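You operate a simulated robot arm through the tools that you are given. There is no shell and no other tool.

You are at the controls of a simulated robot arm. One attempt, no reset.

JOB
Heat the pipe in the full flame till it glows red, then let it cool.
Fine: mat into the grey channel, then light on low; mat stays; afterwards grey block back and gas off. Where these are worked on the way, their far stop is far enough and under half their travel is too little: grey block.

Only the result counts: the job must be done as asked and must still hold three seconds after the hand-in. Knocking over, shifting, dropping, spilling or breaking anything else fails it.

ROBOT AND FRAMES
A 6-joint arm with a two-finger parallel gripper, fixed in place. Base frame: the origin is on the floor under the middle of its stand, x ahead of it, y to its left, z up; the work surface is at about z = 80. Units: cm, rad, N and s.
With the tool pointing down near the work surface it reaches from about 34 to 76 cm from the base axis. Its first joint turns from -1.152 to 1.152 rad. Payload 2.45 kg.
The tool frame sits at the grasp point between the pads (the TCP): z along the fingers, y along the line on which they close. The tips reach 2.4 cm beyond it. Largest opening 6.8 cm; finger width 1.7, thickness 1; the body of the gripper, 4 by 7 cm, starts 4.1 cm behind the TCP.
Orientation is told as [roll, pitch, yaw] about the base's x, y, z axes, in that order, counted from this pose: with the fingers straight down and closing along the base's y, the tool's x points along the base's -x, its y along +y and its z along -z.

CONTROLS
- The arm moves only by the tool nudge_tool. Its argument "moves" is a list that holds one entry, the list of rows, each a list of 7 numbers: the closure in counts, from 0 (fully open) to 255 (shut), then the shift along the tool's x, y, z in cm, then the turn, a rotation vector about the tool's x, y, z in rad. In form: [[[grip, dx, dy, dz, ax, ay, az], ...]]. A call has 1 to 20 rows; each row is the pose to reach, as a shift and turn from the pose commanded when the call began, along the tool's axes at that moment. A row lasts 0.2 s, in which the tool goes at most 5 cm and 0.15 rad; a call with a longer step from one row to the next is refused whole, and so is a gripper value outside its range. A pose out of reach is approached as far as the arm can. The call stops where the force on the tool passes 70 N (or 10 N more than at its start, if that is more) or the arm is blocked; 0.2 s more then pass. Each finger travels about 10.8 cm/s and halts on what it meets, pressing with about 27 N; the grip force reading is that of the motor and also rises with nothing between the fingers. The clock runs only during rows and for 0.2 s after the last one: add rows that repeat a pose to give the fingers time. The reply holds the time, the measured pose of the TCP, the force on the tool along the base axes, the opening and the grip force, in the units named above and with some noise, with the torque about the TCP (base axes, N m) and any sound that the robot's microphone picked up.
- Cameras (640 x 400 px; columns grow to the right, rows downward): "scene" is fixed at [16.17, 40.35, 148.24]; the picture's right is [-0.82, -0.57, 0.00], its down [-0.22, 0.32, -0.92] and it looks along [0.53, -0.75, -0.39] (base axes); focal length 227 px, centre (320, 200). "wrist" rides on the gripper at [8.4, 1.1, -7.5] in the tool frame; the picture's right is [-0.13, 0.99, 0.00], its down [-0.60, -0.08, -0.79] and it looks along [-0.79, -0.10, 0.61] (tool axes); focal length 251 px, centre (320, 200). There is no depth. A picture from a camera that has moved, and an enlarged one, comes with that camera's place and axes in the base frame and with its lens.
- grab_frame(camera): a new picture of that camera. No time passes.
- close_up(camera, box): a new picture of the part [left, top, right, bottom] of that camera's present view, enlarged. No time passes.
- job_done(): hands the job in; it is judged then, once.

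Places have to be worked out from the pictures, the camera data and where the tool is seen. Open the gripper and draw the arm clear of the work before you hand the job in, unless the task says otherwise.

The tools are called after ">>>" as name(argument=value, ...) on one line, values as JSON. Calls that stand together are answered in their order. nudge_tool: Moves the arm, as the interface text tells. Its arguments: {"type":"object","properties":{"moves":{"type":"array","items":{"type":"array","items":{"type":"array","items":{"type":"number"}}}}},"required":["moves"]} The other tools are called the same way: grab_frame (camera) takes a picture; close_up (camera, box) takes an enlarged picture of a part of a camera's view; job_done () hands the job in.

At the start:

```text
time: 0.0
ee_pos: [38.7, -20.02, 141.64]
tool_rot: [-0.002, -0.003, 0.001]
ft_force: [-0.1, 0.1, 0.1]
ft_torque: [0.03, 0.01, 0.04]
width: 6.79
gripper_force: 0.0
```

scene: 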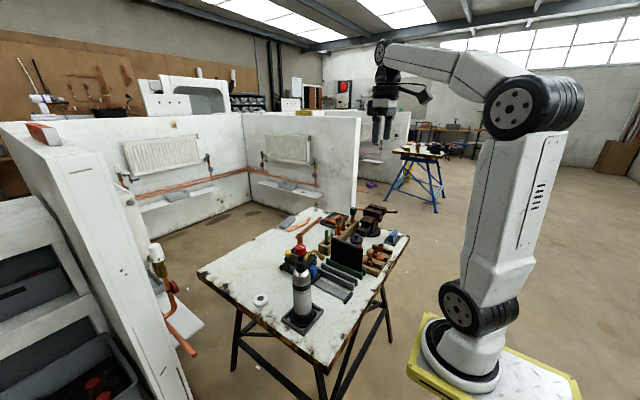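
wrist: 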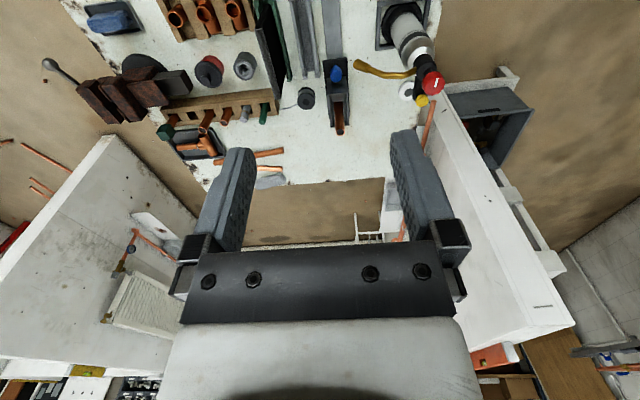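

I'll begin by looking closely at both views to find the pipe, torch, mat, channel and grey block.

>>> close_up(camera="scene", box=[190, 190, 430, 340])

>>> close_up(camera="wrist", box=[20, 0, 260, 200])

>>> close_up(camera="wrist", box=[230, 0, 470, 200])

>>> close_up(camera="scene", box=[280, 200, 410, 281])

```text
2.67 times, centred on (310, 265) of scene
camera zoom: at [16.17, 40.35, 148.24], right [-0.82, -0.57, 0.0], down [-0.22, 0.32, -0.92], along [0.53, -0.75, -0.39], focal length 606 px, centre (347, 27)
```

zoom: 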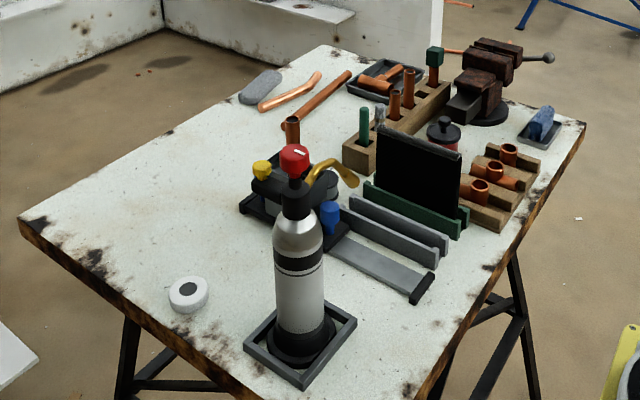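

```text
2.00 times, centred on (140, 100) of wrist
camera zoom: at [30.38, -18.91, 148.93], right [0.13, 0.99, 0.0], down [0.6, -0.08, 0.79], along [0.79, -0.1, -0.61], focal length 503 px, centre (680, 400)
```

zoom: 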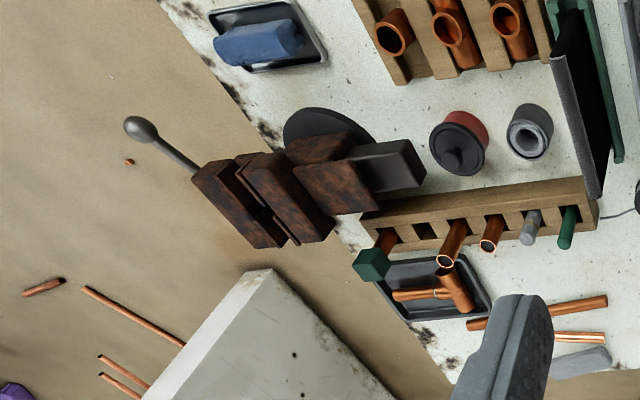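

```text
2.00 times, centred on (350, 100) of wrist
camera zoom: at [30.38, -18.91, 148.93], right [0.13, 0.99, 0.0], down [0.6, -0.08, 0.79], along [0.79, -0.1, -0.61], focal length 503 px, centre (260, 400)
```

zoom: 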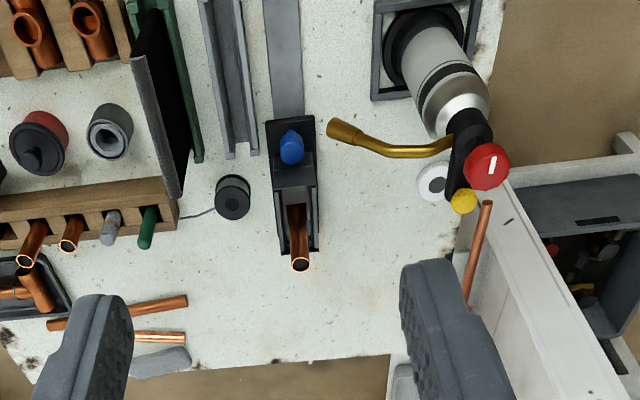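

```text
4.92 times, centred on (345, 240) of scene
camera zoom: at [16.17, 40.35, 148.24], right [-0.82, -0.57, 0.0], down [-0.22, 0.32, -0.92], along [0.53, -0.75, -0.39], focal length 1118 px, centre (197, 1)
```

zoom: 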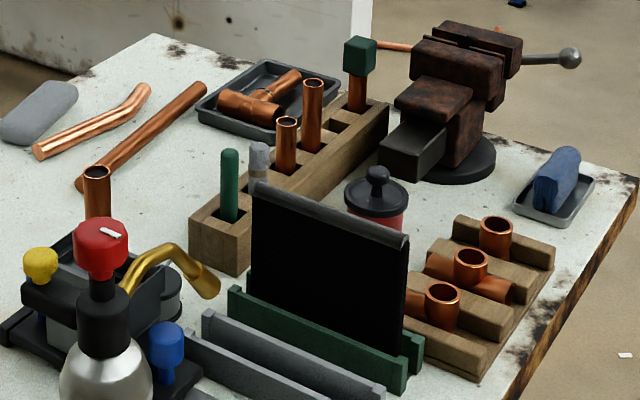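

The torch stands near (53,-1), the pipe holder sits on a rail along x at y≈-19, and the mat stands in a green channel with a grey channel beside it. I want tighter views of each before moving.

>>> close_up(camera="scene", box=[275, 232, 339, 272])

>>> close_up(camera="scene", box=[300, 240, 364, 310])

>>> close_up(camera="wrist", box=[300, 40, 380, 140])

>>> close_up(camera="wrist", box=[380, 0, 460, 110])

```text
10.00 times, centred on (307, 252) of scene
camera zoom: at [16.17, 40.35, 148.24], right [-0.82, -0.57, 0.0], down [-0.22, 0.32, -0.92], along [0.53, -0.75, -0.39], focal length 2272 px, centre (450, -320)
```

zoom: 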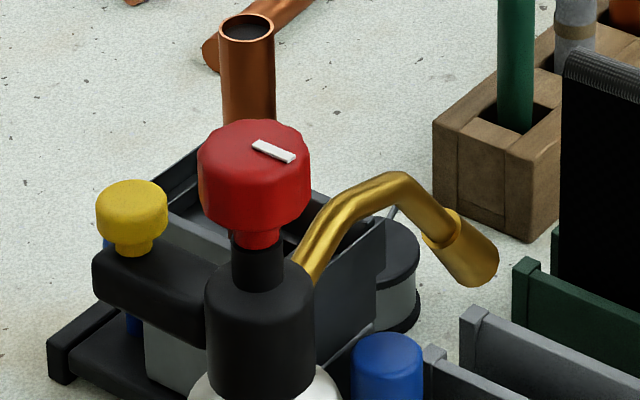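

```text
5.71 times, centred on (332, 275) of scene
camera zoom: at [16.17, 40.35, 148.24], right [-0.82, -0.57, 0.0], down [-0.22, 0.32, -0.92], along [0.53, -0.75, -0.39], focal length 1298 px, centre (251, -229)
```

zoom: 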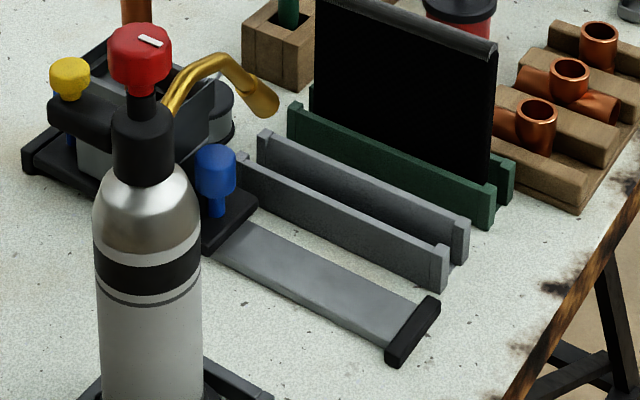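

```text
4.00 times, centred on (340, 90) of wrist
camera zoom: at [30.38, -18.91, 148.93], right [0.13, 0.99, 0.0], down [0.6, -0.08, 0.79], along [0.79, -0.1, -0.61], focal length 1006 px, centre (240, 640)
```

zoom: 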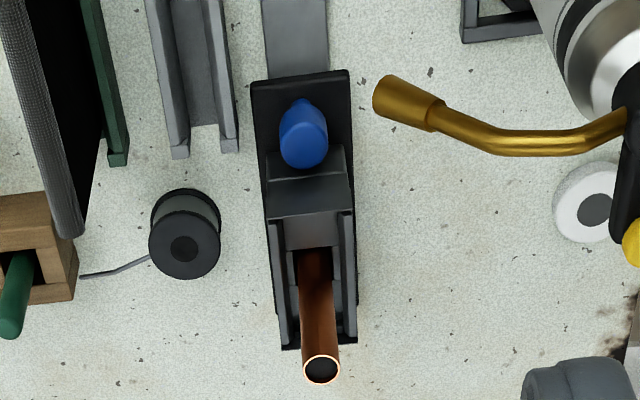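

```text
3.64 times, centred on (420, 55) of wrist
camera zoom: at [30.38, -18.91, 148.93], right [0.13, 0.99, 0.0], down [0.6, -0.08, 0.79], along [0.79, -0.1, -0.61], focal length 914 px, centre (-44, 727)
```

zoom: 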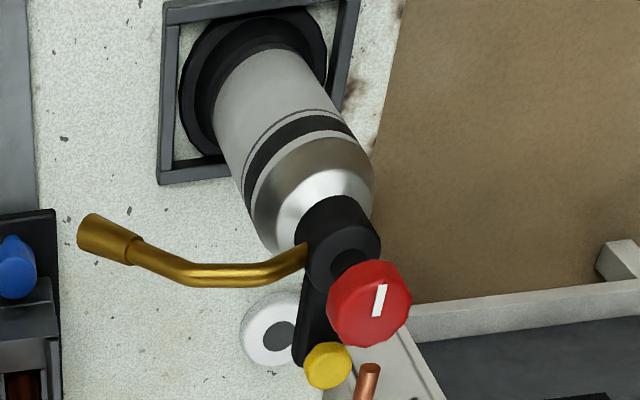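

I estimate the red knob at (53.7,-2.9,109), the pipe at (68,-19) with its top at z≈100, the nozzle tip at (54,-14,97), and the mat rod at y≈-32.6, z≈93.7, spanning x 47–61. I'll move the wrist camera in toward the torch head, staying at smaller x than everything, to inspect the knob and igniter.

>>> nudge_tool(moves=[[[0, -0.5, 3, 2.5, 0, 0, 0], [0, -1, 6, 5, 0, 0, 0], [0, -1.5, 9, 8, 0, 0, 0], [0, -2, 12, 11, 0, 0, 0], [0, -2.5, 15, 14, 0, 0, 0], [0, -3, 18.5, 17, 0, 0, 0], [0, -3, 18.5, 19, 0, 0, 0], [0, -3, 18.5, 19, 0, 0, 0]]])

>>> grab_frame(camera="wrist")

>>> grab_frame(camera="scene")

```text
time: 1.8
ee_pos: [41.48, -1.45, 122.41]
tool_rot: [-0.003, 0.001, 0.002]
ft_force: [-0.1, -0.8, -0.5]
ft_torque: [0.0, 0.01, -0.02]
width: 6.77
gripper_force: 0.1
```

```text
taken
camera wrist: at [33.32, -0.37, 129.75], right [0.13, 0.99, 0.0], down [0.6, -0.08, 0.79], along [0.79, -0.1, -0.61], focal length 251 px, centre (320, 200)
```

wrist: 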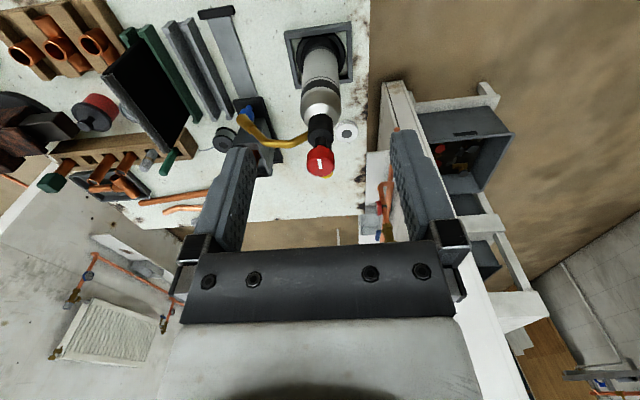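

```text
taken
```

scene: 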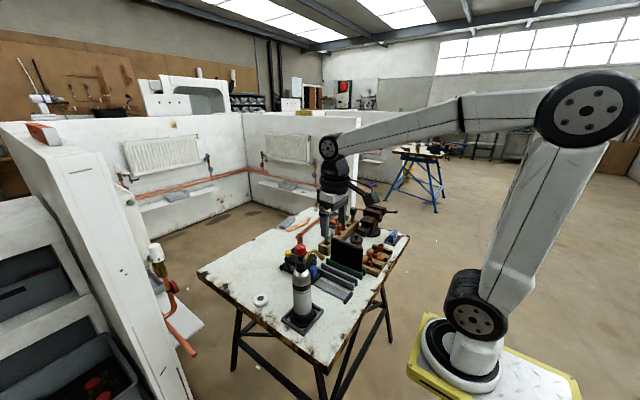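

The torch is in view with its knob toward the fingers. I'll enlarge the knob, nozzle and carriage area from this new viewpoint.

>>> close_up(camera="wrist", box=[280, 100, 360, 180])

>>> close_up(camera="wrist", box=[200, 80, 300, 160])

>>> close_up(camera="wrist", box=[100, 0, 280, 120])

```text
5.00 times, centred on (320, 140) of wrist
camera zoom: at [33.32, -0.37, 129.75], right [0.13, 0.99, 0.0], down [0.6, -0.08, 0.79], along [0.79, -0.1, -0.61], focal length 1257 px, centre (320, 500)
```

zoom: 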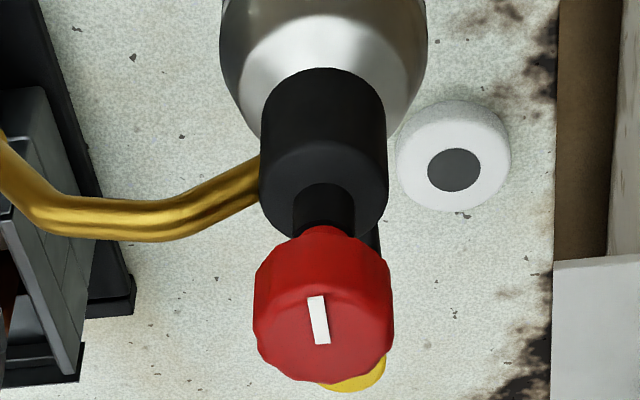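

```text
5.00 times, centred on (250, 120) of wrist
camera zoom: at [33.32, -0.37, 129.75], right [0.13, 0.99, 0.0], down [0.6, -0.08, 0.79], along [0.79, -0.1, -0.61], focal length 1257 px, centre (670, 600)
```

zoom: 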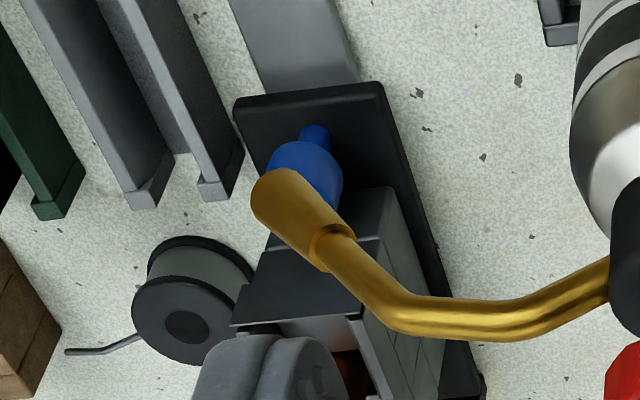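

```text
3.33 times, centred on (190, 60) of wrist
camera zoom: at [33.32, -0.37, 129.75], right [0.13, 0.99, 0.0], down [0.6, -0.08, 0.79], along [0.79, -0.1, -0.61], focal length 838 px, centre (753, 667)
```

zoom: 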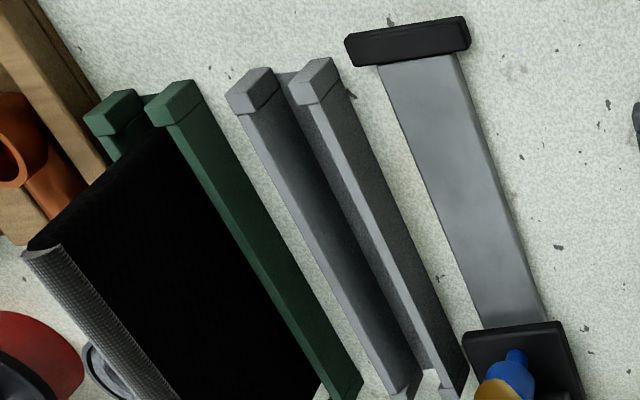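

The knob's white pointer aims at -x (toward the robot), with the knob top at about (53.5,-2.9,108.9) and the igniter button at about (59.2,-2.8,104.8). Next I'll bring the camera over to the mat and channels to measure those.

>>> nudge_tool(moves=[[[0, 0.5, -4.5, 0.5, 0, 0, 0], [0, 1, -9, 1, 0, 0, 0], [0, 1.5, -13.5, 2, 0, 0, 0], [0, 2, -18, 3, 0, 0, 0], [0, 2.5, -22.5, 3.5, 0, 0, 0], [0, 3, -25.5, 4, 0, 0, 0], [0, 3, -25.5, 4, 0, 0, 0]]])

>>> grab_frame(camera="wrist")

>>> close_up(camera="wrist", box=[220, 20, 400, 140])

>>> close_up(camera="scene", box=[275, 230, 371, 310])

```text
time: 3.4
ee_pos: [38.72, -27.14, 118.43]
tool_rot: [-0.002, -0.002, 0.003]
ft_force: [0.5, -1.0, 0.9]
ft_torque: [-0.03, -0.01, 0.01]
width: 6.8
gripper_force: 0.0
```

```text
taken
camera wrist: at [30.56, -26.0, 125.81], right [0.13, 0.99, 0.0], down [0.6, -0.08, 0.79], along [0.79, -0.1, -0.61], focal length 251 px, centre (320, 200)
```

wrist: 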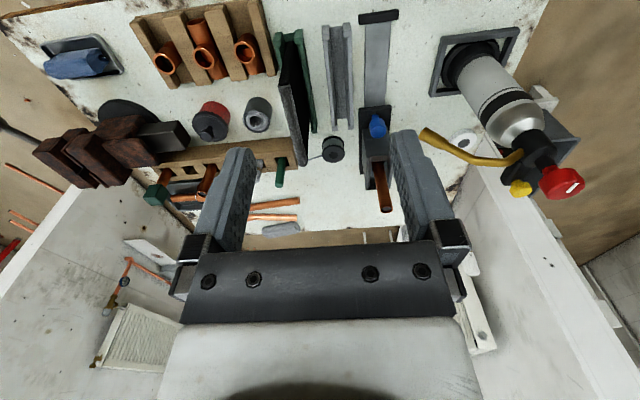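

```text
3.33 times, centred on (310, 80) of wrist
camera zoom: at [30.56, -26.0, 125.81], right [0.13, 0.99, 0.0], down [0.6, -0.08, 0.79], along [0.79, -0.1, -0.61], focal length 838 px, centre (353, 600)
```

zoom: 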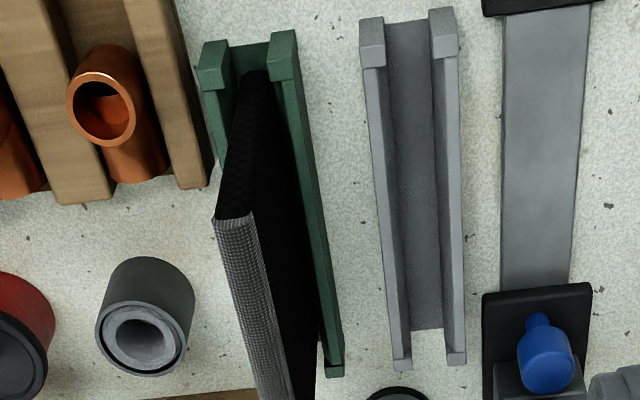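

```text
5.00 times, centred on (323, 270) of scene
camera zoom: at [16.17, 40.35, 148.24], right [-0.82, -0.57, 0.0], down [-0.22, 0.32, -0.92], along [0.53, -0.75, -0.39], focal length 1136 px, centre (305, -150)
```

zoom: 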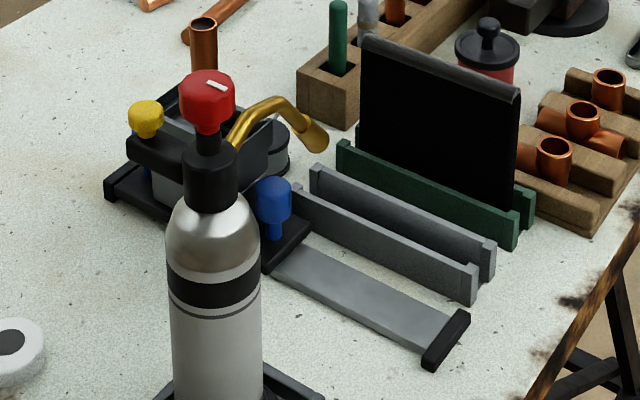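

The grey channel's centre line is at y≈-25.3 (x 46–63.5), and the mat stands upright at y≈-32.65, centred near x≈54.3 with its hem top at about z=94. I'll move above the middle of the hem with the fingers open and check alignment.

>>> nudge_tool(moves=[[[0, -2.6, -1, 2.1, 0, 0, 0], [0, -5.2, -2, 4.2, 0, 0, 0], [0, -7.8, -3, 6.3, 0, 0, 0], [0, -10.4, -4, 8.4, 0, 0, 0], [0, -13, -5, 10.5, 0, 0, 0], [0, -15.6, -5.65, 12.6, 0, 0, 0], [0, -15.6, -5.65, 14.6, 0, 0, 0], [0, -15.6, -5.65, 14.6, 0, 0, 0]]])

>>> grab_frame(camera="wrist")

>>> close_up(camera="scene", box=[290, 160, 418, 270])

```text
time: 5.2
ee_pos: [54.32, -32.61, 103.74]
tool_rot: [-0.001, -0.001, 0.002]
ft_force: [-0.6, 0.1, 0.1]
ft_torque: [0.03, 0.01, -0.03]
width: 6.8
gripper_force: 0.0
```

```text
taken
camera wrist: at [45.95, -31.49, 111.17], right [0.13, 0.99, 0.0], down [0.6, -0.08, 0.79], along [0.79, -0.1, -0.61], focal length 251 px, centre (320, 200)
```

wrist: 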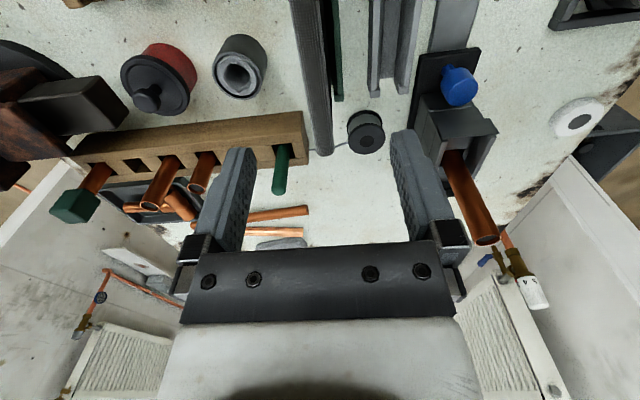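

```text
3.64 times, centred on (354, 215) of scene
camera zoom: at [16.17, 40.35, 148.24], right [-0.82, -0.57, 0.0], down [-0.22, 0.32, -0.92], along [0.53, -0.75, -0.39], focal length 826 px, centre (196, 146)
```

zoom: 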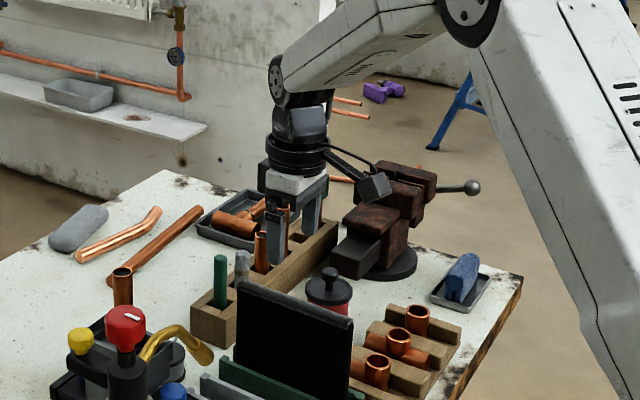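

I'm above the mat; one zoom on the hem to refine its y before descending.

>>> close_up(camera="wrist", box=[270, 0, 430, 160])

```text
2.50 times, centred on (350, 80) of wrist
camera zoom: at [45.95, -31.49, 111.17], right [0.13, 0.99, 0.0], down [0.6, -0.08, 0.79], along [0.79, -0.1, -0.61], focal length 629 px, centre (245, 500)
```

zoom: 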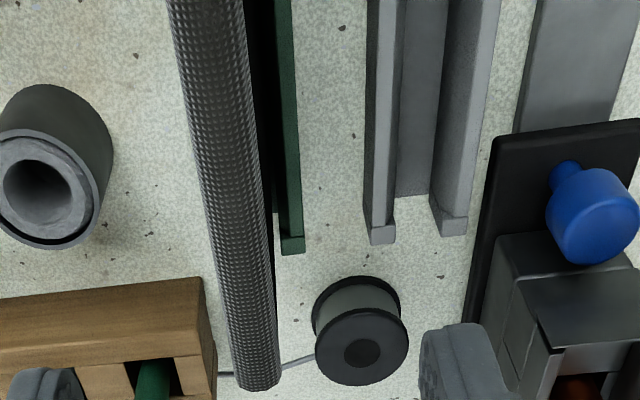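

The hem is about 1.7 cm thick, at y≈-32.9. I'll shift slightly, descend to z≈93.4 with open fingers, then close on it.

>>> nudge_tool(moves=[[[0, 0, -0.25, 2, 0, 0, 0], [0, 0, -0.25, 4, 0, 0, 0], [0, 0, -0.25, 6, 0, 0, 0], [0, 0, -0.25, 8, 0, 0, 0], [0, 0, -0.25, 9.3, 0, 0, 0], [0, 0, -0.25, 10.3, 0, 0, 0], [0, 0, -0.25, 10.3, 0, 0, 0]]])

>>> close_up(camera="scene", box=[300, 190, 400, 270])

>>> grab_frame(camera="wrist")

```text
time: 6.8
ee_pos: [54.26, -32.95, 93.71]
tool_rot: [-0.003, -0.001, 0.001]
ft_force: [0.0, -0.1, 0.1]
ft_torque: [-0.01, 0.01, 0.0]
width: 6.82
gripper_force: 0.0
```

```text
5.00 times, centred on (350, 230) of scene
camera zoom: at [16.17, 40.35, 148.24], right [-0.82, -0.57, 0.0], down [-0.22, 0.32, -0.92], along [0.53, -0.75, -0.39], focal length 1136 px, centre (170, 50)
```

zoom: 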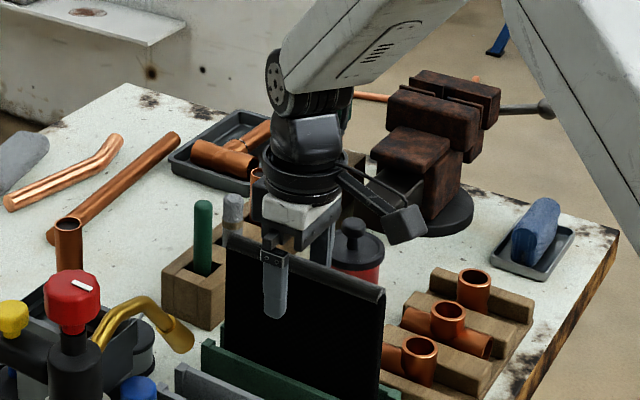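

```text
taken
camera wrist: at [46.02, -31.75, 101.1], right [0.13, 0.99, 0.0], down [0.6, -0.08, 0.79], along [0.79, -0.1, -0.61], focal length 251 px, centre (320, 200)
```

wrist: 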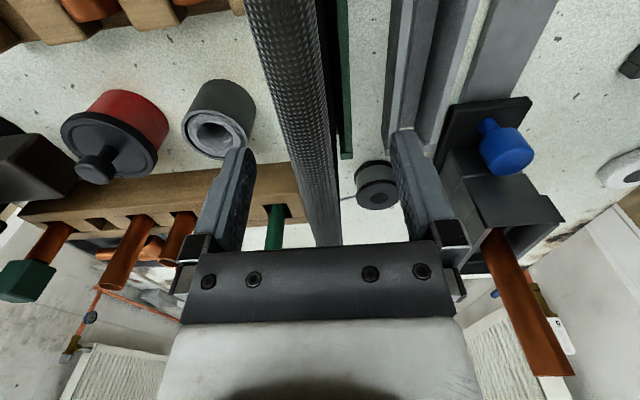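

The fingers straddle the hem with the tips below it. Closing now.

>>> nudge_tool(moves=[[[120, 0, 0, 0, 0, 0, 0], [255, 0, 0, 0, 0, 0, 0], [255, 0, 0, 0, 0, 0, 0], [255, 0, 0, 0, 0, 0, 0]]])

>>> close_up(camera="scene", box=[300, 190, 400, 270])

```text
time: 7.8
ee_pos: [54.24, -32.88, 93.68]
tool_rot: [-0.001, -0.002, 0.003]
ft_force: [0.2, -1.1, 0.8]
ft_torque: [-0.01, -0.03, -0.05]
width: 1.59
gripper_force: 27.1
```

```text
5.00 times, centred on (350, 230) of scene
camera zoom: at [16.17, 40.35, 148.25], right [-0.82, -0.57, 0.0], down [-0.22, 0.32, -0.92], along [0.53, -0.75, -0.39], focal length 1136 px, centre (170, 50)
```

zoom: 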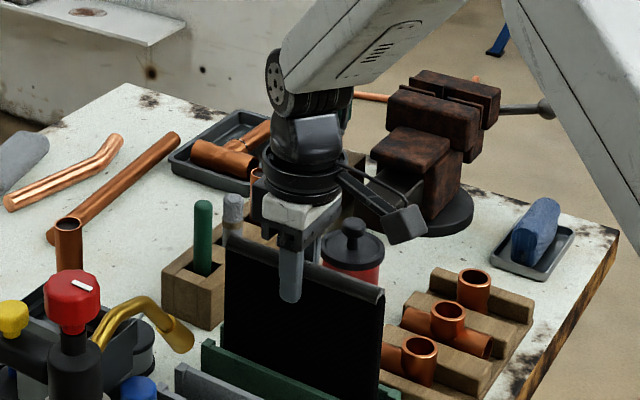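

The hem is held (width 1.59, 27 N). Lifting straight up about 8 cm.

>>> nudge_tool(moves=[[[255, 0, 0, -1, 0, 0, 0], [255, 0, 0, -2.5, 0, 0, 0], [255, 0, 0, -4, 0, 0, 0], [255, 0, 0, -6, 0, 0, 0], [255, 0, 0, -8, 0, 0, 0], [255, 0, 0, -8, 0, 0, 0]]])

>>> grab_frame(camera="wrist")

>>> close_up(camera="scene", box=[280, 190, 400, 290])

```text
time: 9.2
ee_pos: [54.42, -32.94, 101.83]
tool_rot: [-0.001, -0.001, 0.001]
ft_force: [-0.7, 0.1, -2.1]
ft_torque: [0.02, 0.02, 0.02]
width: 1.59
gripper_force: 27.2
```

```text
taken
camera wrist: at [46.1, -31.84, 109.14], right [0.13, 0.99, 0.0], down [0.6, -0.08, 0.79], along [0.79, -0.1, -0.61], focal length 251 px, centre (320, 200)
```

wrist: 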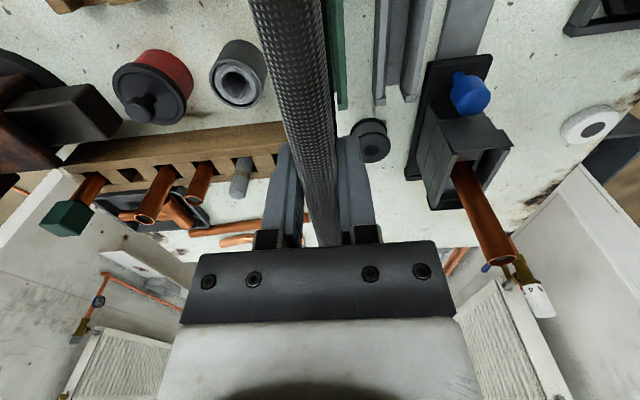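

```text
4.00 times, centred on (340, 240) of scene
camera zoom: at [16.17, 40.35, 148.25], right [-0.82, -0.57, 0.0], down [-0.22, 0.32, -0.92], along [0.53, -0.75, -0.39], focal length 909 px, centre (240, 40)
```

zoom: 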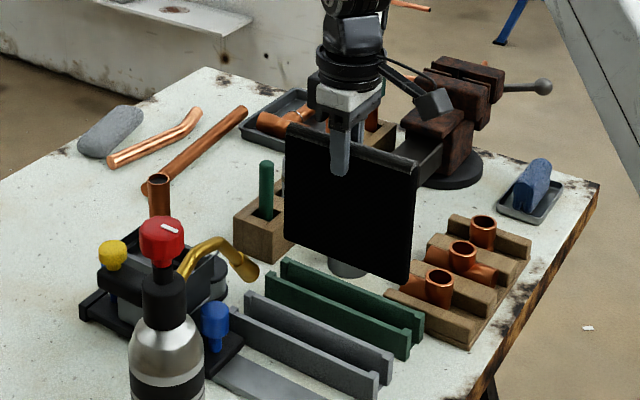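

The mat hangs straight, with its bottom at z≈87.4 and the channel walls topping out near 83. I'll shift it +7.5 cm in y over the grey channel and check alignment before lowering.

>>> nudge_tool(moves=[[[255, 0, 1.5, 0, 0, 0, 0], [255, 0, 3.5, 0, 0, 0, 0], [255, 0, 5.5, 0, 0, 0, 0], [255, 0, 7, 0, 0, 0, 0], [255, 0, 7.5, 0, 0, 0, 0], [255, 0, 7.5, 0, 0, 0, 0]]])

>>> grab_frame(camera="wrist")

>>> close_up(camera="scene", box=[330, 240, 394, 304])

>>> close_up(camera="scene", box=[280, 190, 400, 290])

```text
time: 10.6
ee_pos: [54.35, -25.46, 101.65]
tool_rot: [-0.002, -0.002, 0.003]
ft_force: [-0.5, -0.2, -1.5]
ft_torque: [0.01, -0.01, -0.03]
width: 1.57
gripper_force: 26.8
```

```text
taken
camera wrist: at [46.04, -24.34, 109.04], right [0.13, 0.99, 0.0], down [0.6, -0.08, 0.79], along [0.79, -0.1, -0.61], focal length 251 px, centre (320, 200)
```

wrist: 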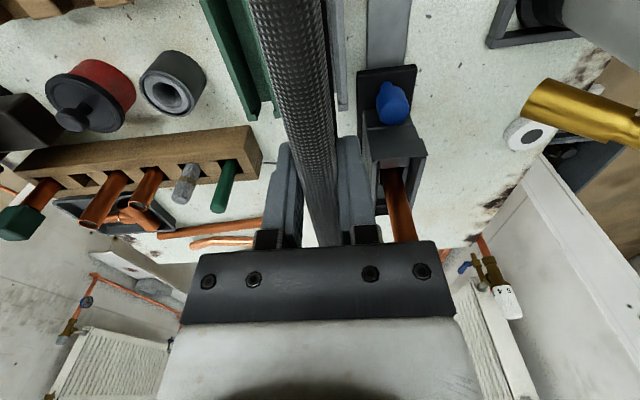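

```text
6.25 times, centred on (362, 272) of scene
camera zoom: at [16.17, 40.35, 148.24], right [-0.82, -0.57, 0.0], down [-0.22, 0.32, -0.92], along [0.53, -0.75, -0.39], focal length 1420 px, centre (58, -250)
```

zoom: 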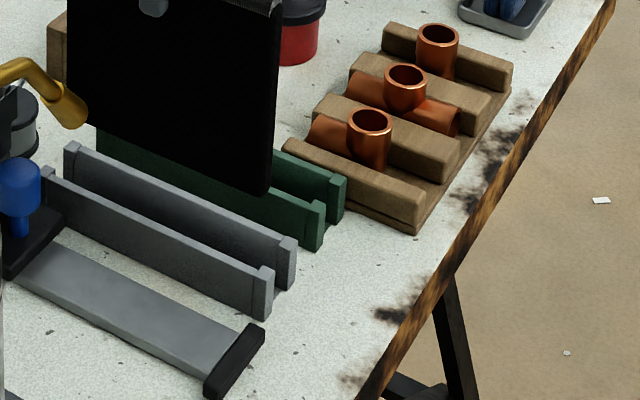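

```text
4.00 times, centred on (340, 240) of scene
camera zoom: at [16.17, 40.35, 148.24], right [-0.82, -0.57, 0.0], down [-0.22, 0.32, -0.92], along [0.53, -0.75, -0.39], focal length 909 px, centre (240, 40)
```

zoom: 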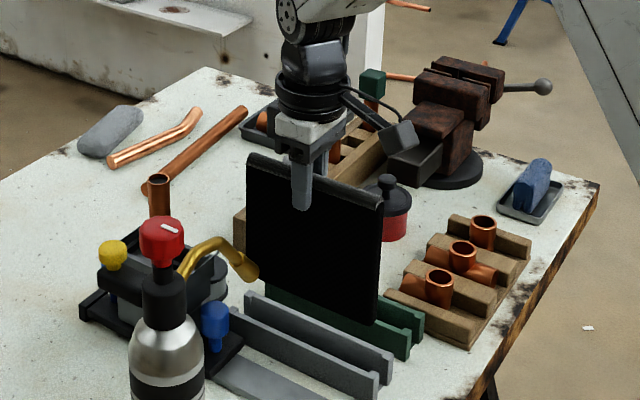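

To judge lateral alignment precisely I'll zoom hard on the mat's near bottom corner and the channel's near end.

>>> close_up(camera="scene", box=[362, 265, 386, 295])

>>> close_up(camera="scene", box=[335, 250, 359, 280])

>>> close_up(camera="wrist", box=[230, 0, 390, 150])

```text
13.33 times, centred on (374, 280) of scene
camera zoom: at [16.17, 40.35, 148.24], right [-0.82, -0.57, 0.0], down [-0.22, 0.32, -0.92], along [0.53, -0.75, -0.39], focal length 3029 px, centre (-400, -867)
```

zoom: 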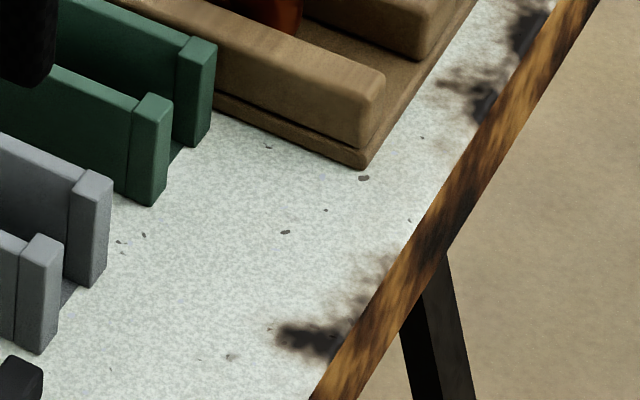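

```text
13.33 times, centred on (347, 265) of scene
camera zoom: at [16.17, 40.35, 148.24], right [-0.82, -0.57, 0.0], down [-0.22, 0.32, -0.92], along [0.53, -0.75, -0.39], focal length 3029 px, centre (-40, -667)
```

zoom: 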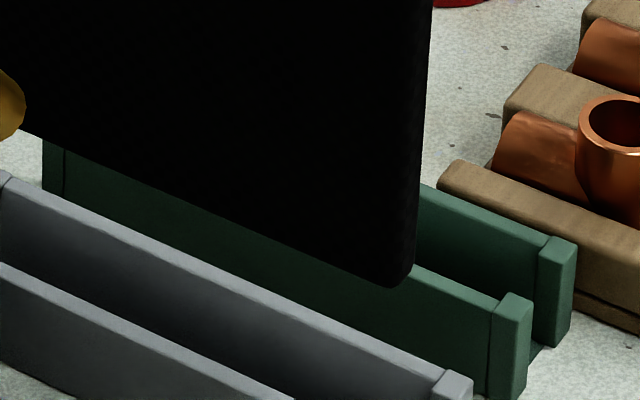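

```text
2.67 times, centred on (310, 75) of wrist
camera zoom: at [46.04, -24.34, 109.04], right [0.13, 0.99, 0.0], down [0.6, -0.08, 0.79], along [0.79, -0.1, -0.61], focal length 670 px, centre (347, 533)
```

zoom: 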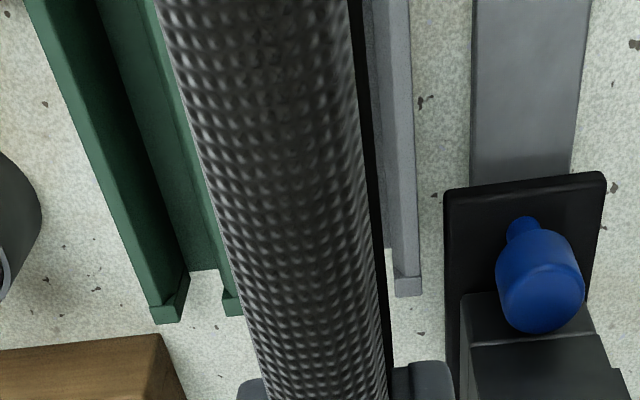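

By my geometry the channel mid-line is y≈-25.35 with about ±0.5 cm of clearance. I'll shift +0.1 and lower partway so the mat's foot just enters, then check forces and picture.

>>> nudge_tool(moves=[[[255, 0, 0.1, 0.5, 0, 0, 0], [255, 0, 0.1, 1.5, 0, 0, 0], [255, 0, 0.1, 2.5, 0, 0, 0], [255, 0, 0.1, 3.5, 0, 0, 0], [255, 0, 0.1, 4.2, 0, 0, 0], [255, 0, 0.1, 4.8, 0, 0, 0], [255, 0, 0.1, 4.8, 0, 0, 0]]])

>>> close_up(camera="scene", box=[330, 250, 386, 300])

>>> close_up(camera="wrist", box=[230, 0, 430, 150])

```text
time: 12.2
ee_pos: [54.38, -25.4, 96.81]
tool_rot: [-0.002, -0.001, 0.002]
ft_force: [0.0, 0.3, -2.3]
ft_torque: [0.01, 0.0, -0.02]
width: 1.56
gripper_force: 26.6
```

```text
8.00 times, centred on (358, 275) of scene
camera zoom: at [16.17, 40.35, 148.24], right [-0.82, -0.57, 0.0], down [-0.22, 0.32, -0.92], along [0.53, -0.75, -0.39], focal length 1817 px, centre (16, -400)
```

zoom: 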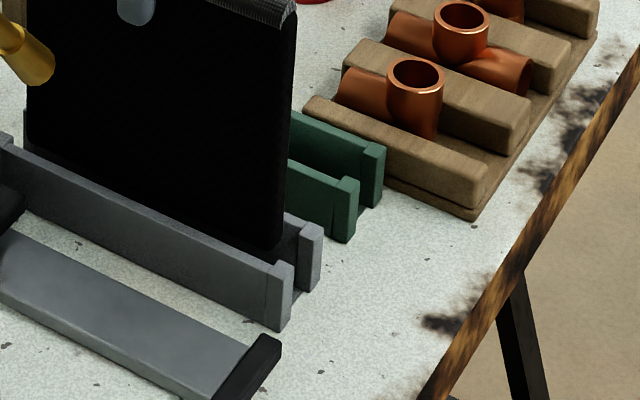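

```text
2.67 times, centred on (330, 75) of wrist
camera zoom: at [46.03, -24.27, 104.24], right [0.13, 0.99, 0.0], down [0.6, -0.08, 0.79], along [0.79, -0.1, -0.61], focal length 670 px, centre (293, 533)
```

zoom: 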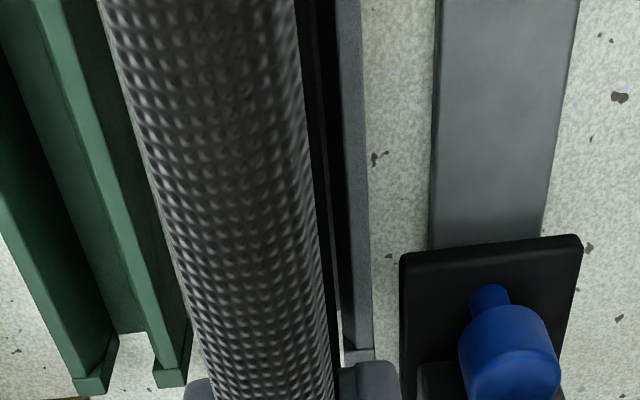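

The mat's foot has entered between the walls with no contact force. I'll keep lowering gently to the seat.

>>> nudge_tool(moves=[[[255, 0, 0, 0.7, 0, 0, 0], [255, 0, 0, 1.4, 0, 0, 0], [255, 0, 0, 2.0, 0, 0, 0], [255, 0, 0, 2.5, 0, 0, 0], [255, 0, 0, 2.9, 0, 0, 0], [255, 0, 0, 3.1, 0, 0, 0], [255, 0, 0, 3.1, 0, 0, 0]]])

>>> close_up(camera="scene", box=[330, 240, 386, 300])

```text
time: 13.8
ee_pos: [54.52, -25.37, 93.71]
tool_rot: [-0.002, -0.002, 0.001]
ft_force: [-0.1, 0.2, -2.0]
ft_torque: [0.01, 0.01, 0.0]
width: 1.59
gripper_force: 26.6
```

```text
6.67 times, centred on (358, 270) of scene
camera zoom: at [16.17, 40.35, 148.24], right [-0.82, -0.57, 0.0], down [-0.22, 0.32, -0.92], along [0.53, -0.75, -0.39], focal length 1514 px, centre (67, -267)
```

zoom: 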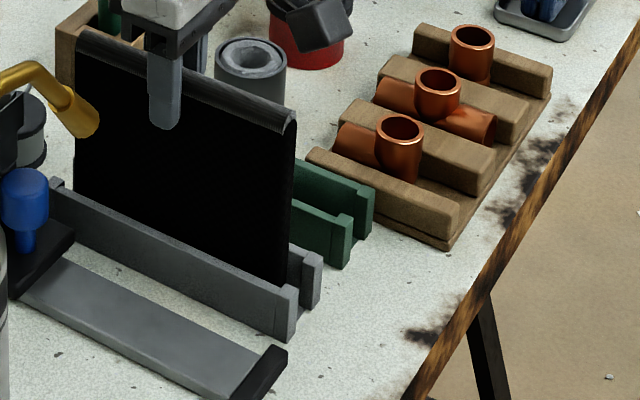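

It is still hanging (about 2 N). I'll lower another few millimetres until it touches the floor of the channel.

>>> nudge_tool(moves=[[[255, 0, 0, 0.1, 0, 0, 0], [255, 0, 0, 0.2, 0, 0, 0], [255, 0, 0, 0.2, 0, 0, 0]]])

```text
time: 14.6
ee_pos: [54.47, -25.46, 93.69]
tool_rot: [-0.003, -0.004, 0.003]
ft_force: [-4.6, -0.3, 22.3]
ft_torque: [0.07, 0.76, 0.01]
width: 1.55
gripper_force: 26.6
```

Contact: 22 N upward, so the mat is on the channel floor. I'll ease back 0.1 cm and open.

>>> nudge_tool(moves=[[[255, 0, 0, -0.1, 0, 0, 0], [255, 0, 0, -0.1, 0, 0, 0], [200, 0, 0, -0.1, 0, 0, 0], [120, 0, 0, -0.1, 0, 0, 0], [40, 0, 0, -0.1, 0, 0, 0], [0, 0, 0, -0.1, 0, 0, 0], [0, 0, 0, -0.1, 0, 0, 0]]])

>>> close_up(camera="scene", box=[320, 220, 396, 300])

>>> grab_frame(camera="wrist")

```text
time: 16.2
ee_pos: [54.36, -25.38, 93.67]
tool_rot: [-0.002, -0.002, 0.001]
ft_force: [-0.1, -0.6, 0.4]
ft_torque: [0.04, -0.02, 0.0]
width: 6.81
gripper_force: 0.0
```

```text
5.00 times, centred on (358, 260) of scene
camera zoom: at [16.17, 40.35, 148.24], right [-0.82, -0.57, 0.0], down [-0.22, 0.32, -0.92], along [0.53, -0.75, -0.39], focal length 1136 px, centre (130, -100)
```

zoom: 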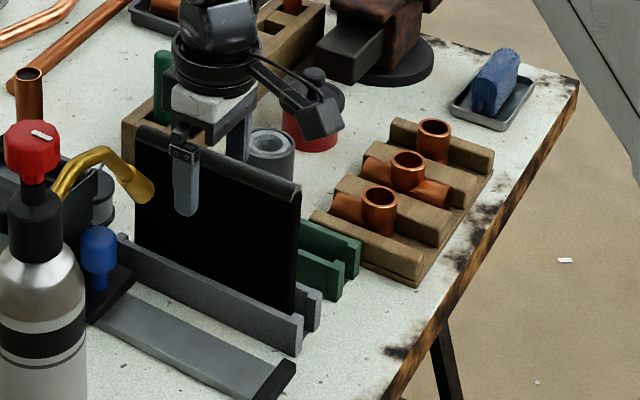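

```text
taken
camera wrist: at [46.08, -24.29, 101.05], right [0.13, 0.99, 0.0], down [0.6, -0.08, 0.79], along [0.79, -0.1, -0.61], focal length 251 px, centre (320, 200)
```

wrist: 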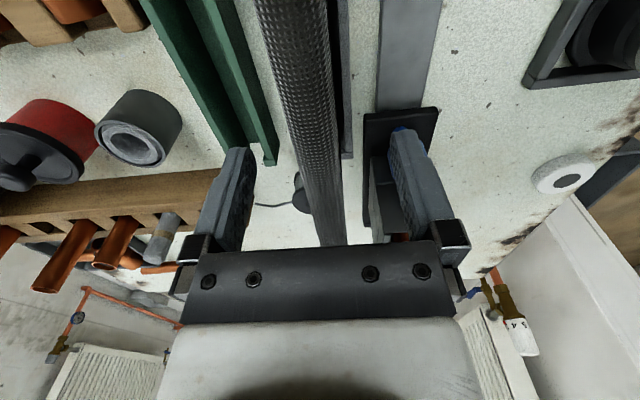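

The mat stands in the grey channel, released cleanly. I'll rise straight up and then retract to view the torch.

>>> nudge_tool(moves=[[[0, 0, 0, -1.5, 0, 0, 0], [0, 0, 0, -4, 0, 0, 0], [0, 0, 0, -8, 0, 0, 0], [0, 0, 0, -12, 0, 0, 0], [0, 0, 0, -16, 0, 0, 0], [0, 0, 0, -20, 0, 0, 0], [0, 0, 0, -24, 0, 0, 0], [0, 0, 0, -24, 0, 0, 0]]])

>>> close_up(camera="scene", box=[260, 210, 400, 310])

>>> grab_frame(camera="wrist")

```text
time: 18.0
ee_pos: [54.25, -25.64, 117.61]
tool_rot: [-0.003, 0.0, 0.002]
ft_force: [1.1, 0.7, -0.1]
ft_torque: [0.0, 0.02, 0.01]
width: 6.8
gripper_force: 0.0
```

```text
4.00 times, centred on (330, 260) of scene
camera zoom: at [16.17, 40.35, 148.24], right [-0.82, -0.57, 0.0], down [-0.22, 0.32, -0.92], along [0.53, -0.75, -0.39], focal length 909 px, centre (280, -40)
```

zoom: 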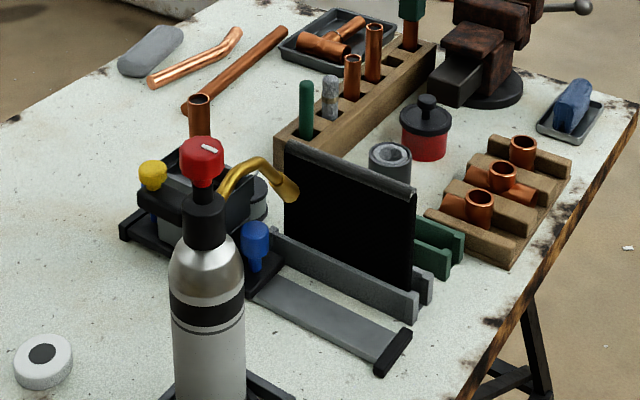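

```text
taken
camera wrist: at [45.99, -24.48, 125.13], right [0.13, 0.99, 0.0], down [0.6, -0.08, 0.79], along [0.79, -0.1, -0.61], focal length 251 px, centre (320, 200)
```

wrist: 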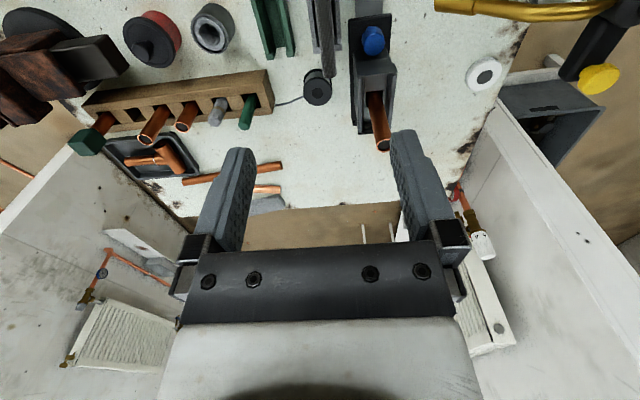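

The mat stands well. I'll take sharper looks at the igniter, the blue bit beneath it, and the carriage before working the gas.

>>> close_up(camera="scene", box=[284, 245, 316, 275])

>>> close_up(camera="wrist", box=[330, 0, 420, 160])

>>> close_up(camera="wrist", box=[520, 0, 640, 110])

```text
13.33 times, centred on (300, 260) of scene
camera zoom: at [16.17, 40.35, 148.24], right [-0.82, -0.57, 0.0], down [-0.22, 0.32, -0.92], along [0.53, -0.75, -0.39], focal length 3029 px, centre (587, -600)
```

zoom: 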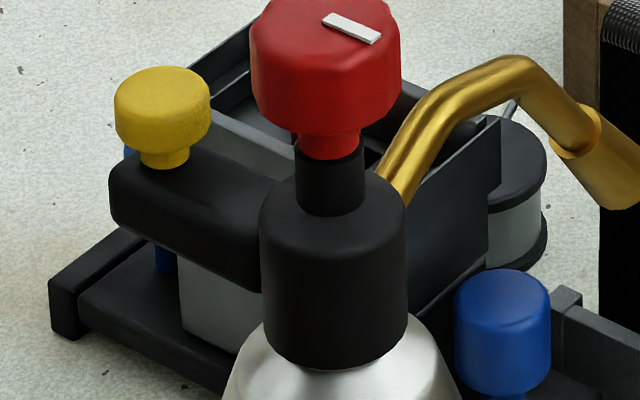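

```text
2.50 times, centred on (375, 80) of wrist
camera zoom: at [45.99, -24.48, 125.13], right [0.13, 0.99, 0.0], down [0.6, -0.08, 0.79], along [0.79, -0.1, -0.61], focal length 629 px, centre (182, 500)
```

zoom: 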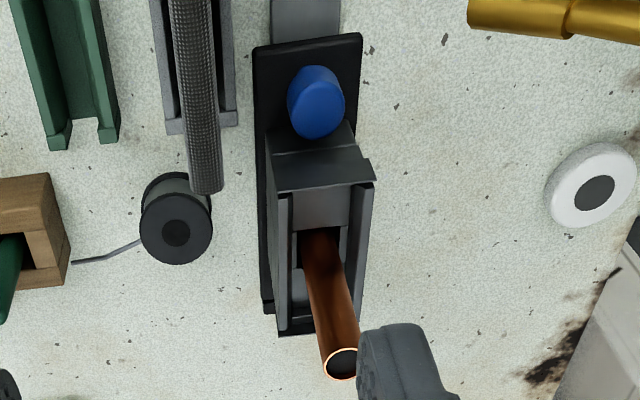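

```text
3.64 times, centred on (580, 55) of wrist
camera zoom: at [45.99, -24.48, 125.13], right [0.13, 0.99, 0.0], down [0.6, -0.08, 0.79], along [0.79, -0.1, -0.61], focal length 914 px, centre (-626, 727)
```

zoom: 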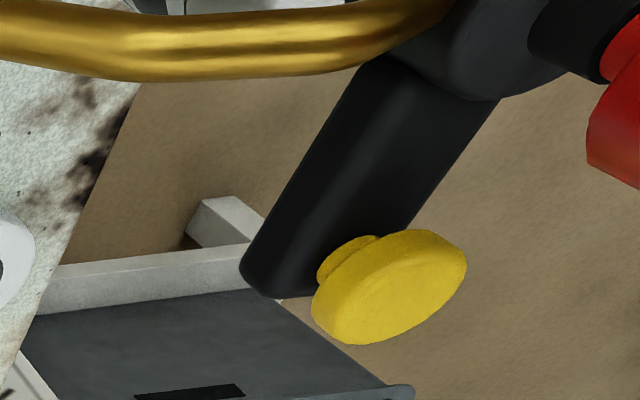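

A second blue bit shows behind the igniter arm in the scene view; I want to see the carriage from the +y side. I'll raise and move to about (62,-10,127), well above the torch.

>>> nudge_tool(moves=[[[0, -1, 1, -4, 0, 0, 0], [0, -2, 3, -8, 0, 0, 0], [0, -4, 6, -10, 0, 0, 0], [0, -6, 10, -10, 0, 0, 0], [0, -8, 14, -10, 0, 0, 0], [0, -8, 16, -10, 0, 0, 0], [0, -8, 16, -10, 0, 0, 0]]])

>>> grab_frame(camera="wrist")

>>> close_up(camera="wrist", box=[220, 0, 320, 130])

```text
time: 19.6
ee_pos: [62.25, -9.09, 127.57]
tool_rot: [-0.002, -0.002, -0.001]
ft_force: [0.2, 0.2, 0.0]
ft_torque: [0.0, 0.04, 0.02]
width: 6.81
gripper_force: 0.1
```

```text
taken
camera wrist: at [53.91, -8.03, 134.94], right [0.13, 0.99, 0.0], down [0.6, -0.08, 0.79], along [0.79, -0.1, -0.61], focal length 251 px, centre (320, 200)
```

wrist: 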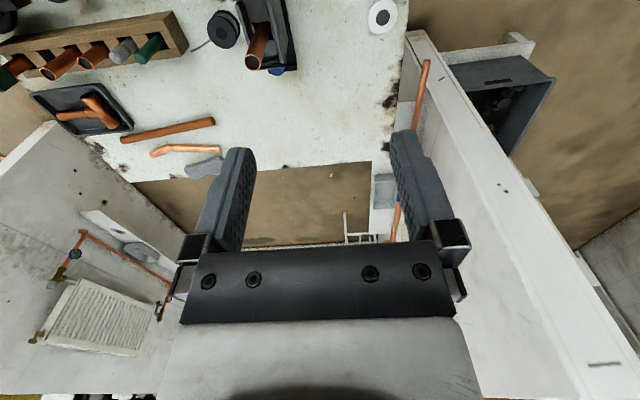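

```text
3.08 times, centred on (270, 65) of wrist
camera zoom: at [53.91, -8.03, 134.94], right [0.13, 0.99, 0.0], down [0.6, -0.08, 0.79], along [0.79, -0.1, -0.61], focal length 774 px, centre (474, 615)
```

zoom: 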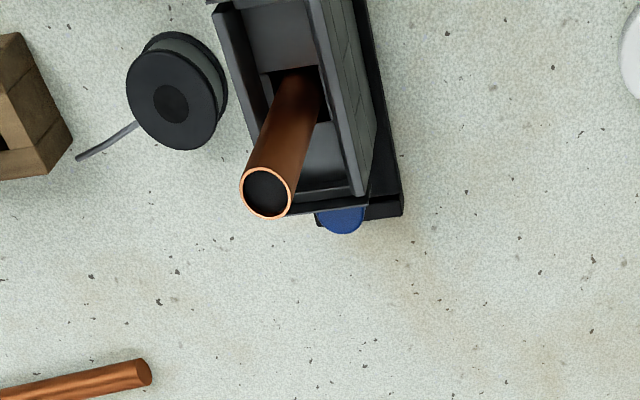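

A second identical blue knob sits at the carriage's far end (about (75.8,-19)), behind the box wall; pushing and pulling from there keeps the gripper out of the flame path. The wrist camera would foul the pipe at yaw 0, so I'll turn the tool about half a revolution up here to test that it can.

>>> nudge_tool(moves=[[[0, 0, 0, 0, 0, 0, 0.15], [0, 0, 0, 0, 0, 0, 0.3], [0, 0, 0, 0, 0, 0, 0.45], [0, 0, 0, 0, 0, 0, 0.6], [0, 0, 0, 0, 0, 0, 0.75], [0, 0, 0, 0, 0, 0, 0.9], [0, 0, 0, 0, 0, 0, 1.05], [0, 0, 0, 0, 0, 0, 1.2], [0, 0, 0, 0, 0, 0, 1.35], [0, 0, 0, 0, 0, 0, 1.5], [0, 0, 0, 0, 0, 0, 1.65], [0, 0, 0, 0, 0, 0, 1.8], [0, 0, 0, 0, 0, 0, 1.95], [0, 0, 0, 0, 0, 0, 2.1], [0, 0, 0, 0, 0, 0, 2.25], [0, 0, 0, 0, 0, 0, 2.4], [0, 0, 0, 0, 0, 0, 2.55], [0, 0, 0, 0, 0, 0, 2.7], [0, 0, 0, 0, 0, 0, 2.85], [0, 0, 0, 0, 0, 0, 3.0]]])

>>> grab_frame(camera="wrist")

>>> grab_frame(camera="scene")

```text
time: 23.8
ee_pos: [62.32, -9.38, 127.67]
tool_rot: [0.002, 0.0, -3.0]
ft_force: [-1.2, 0.3, 0.1]
ft_torque: [0.0, -0.01, 0.01]
width: 6.78
gripper_force: 0.0
```

```text
taken
camera wrist: at [70.89, -9.19, 135.04], right [0.01, -1.0, 0.0], down [-0.61, -0.01, 0.79], along [-0.79, -0.01, -0.61], focal length 251 px, centre (320, 200)
```

wrist: 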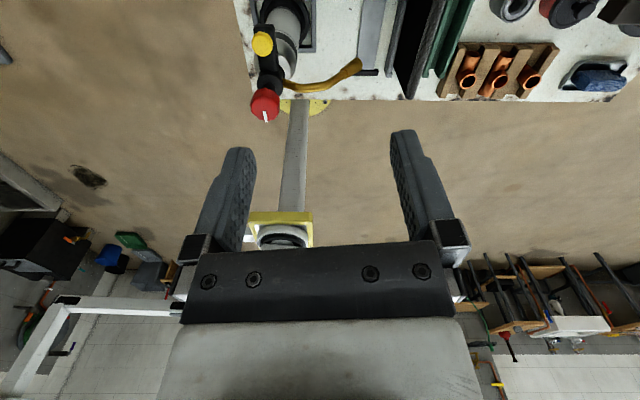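

```text
taken
```

scene: 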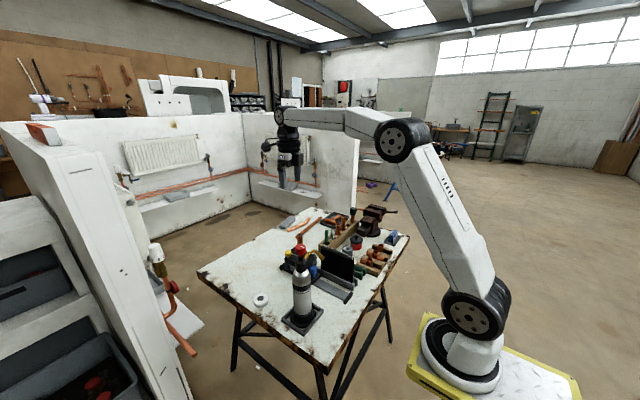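

The half-turn works (yaw -3.0). I'll finish the turn and move at height to above (74,-19), then descend to z≈104 so the camera can see the far knob.

>>> nudge_tool(moves=[[[0, 2.55, 2.8, 0, 0, 0, 0.07], [0, 5.1, 5.6, 0, 0, 0, 0.14], [0, 7.65, 8.4, 0, 0, 0, 0.14], [0, 10.2, 11.25, 0, 0, 0, 0.14], [0, 10.2, 11.25, 4, 0, 0, 0.14], [0, 10.2, 11.25, 8, 0, 0, 0.14], [0, 10.2, 11.25, 12, 0, 0, 0.14], [0, 10.2, 11.25, 16, 0, 0, 0.14], [0, 10.2, 11.25, 20, 0, 0, 0.14], [0, 10.2, 11.25, 23, 0, 0, 0.14], [0, 10.2, 11.25, 23, 0, 0, 0.14]]])

>>> grab_frame(camera="wrist")

>>> close_up(camera="scene", box=[250, 150, 370, 290])

```text
time: 26.2
ee_pos: [74.0, -19.22, 104.62]
tool_rot: [0.002, 0.002, -3.138]
ft_force: [0.6, -0.3, -0.2]
ft_torque: [0.01, 0.0, -0.01]
width: 6.79
gripper_force: 0.0
out of reach, approached as far as the arm can: row 3, 4, 5, 6, 7, 8
```

```text
taken
camera wrist: at [82.53, -20.27, 111.97], right [-0.13, -0.99, 0.0], down [-0.61, 0.08, 0.79], along [-0.79, 0.1, -0.61], focal length 251 px, centre (320, 200)
```

wrist: 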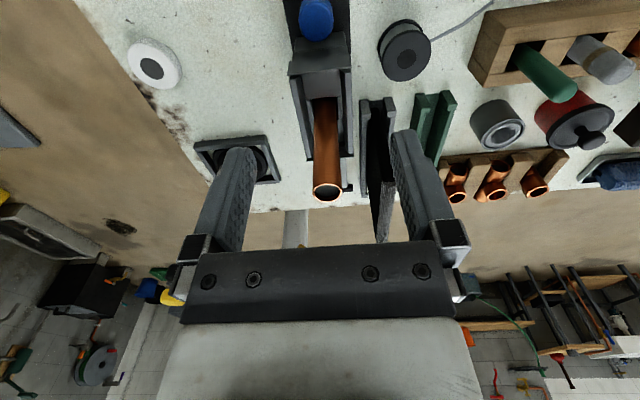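

```text
2.86 times, centred on (310, 220) of scene
camera zoom: at [16.17, 40.35, 148.24], right [-0.82, -0.57, 0.0], down [-0.22, 0.32, -0.92], along [0.53, -0.75, -0.39], focal length 649 px, centre (349, 143)
```

zoom: 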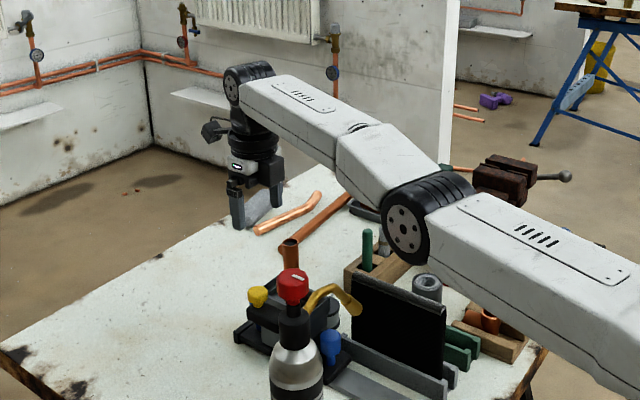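

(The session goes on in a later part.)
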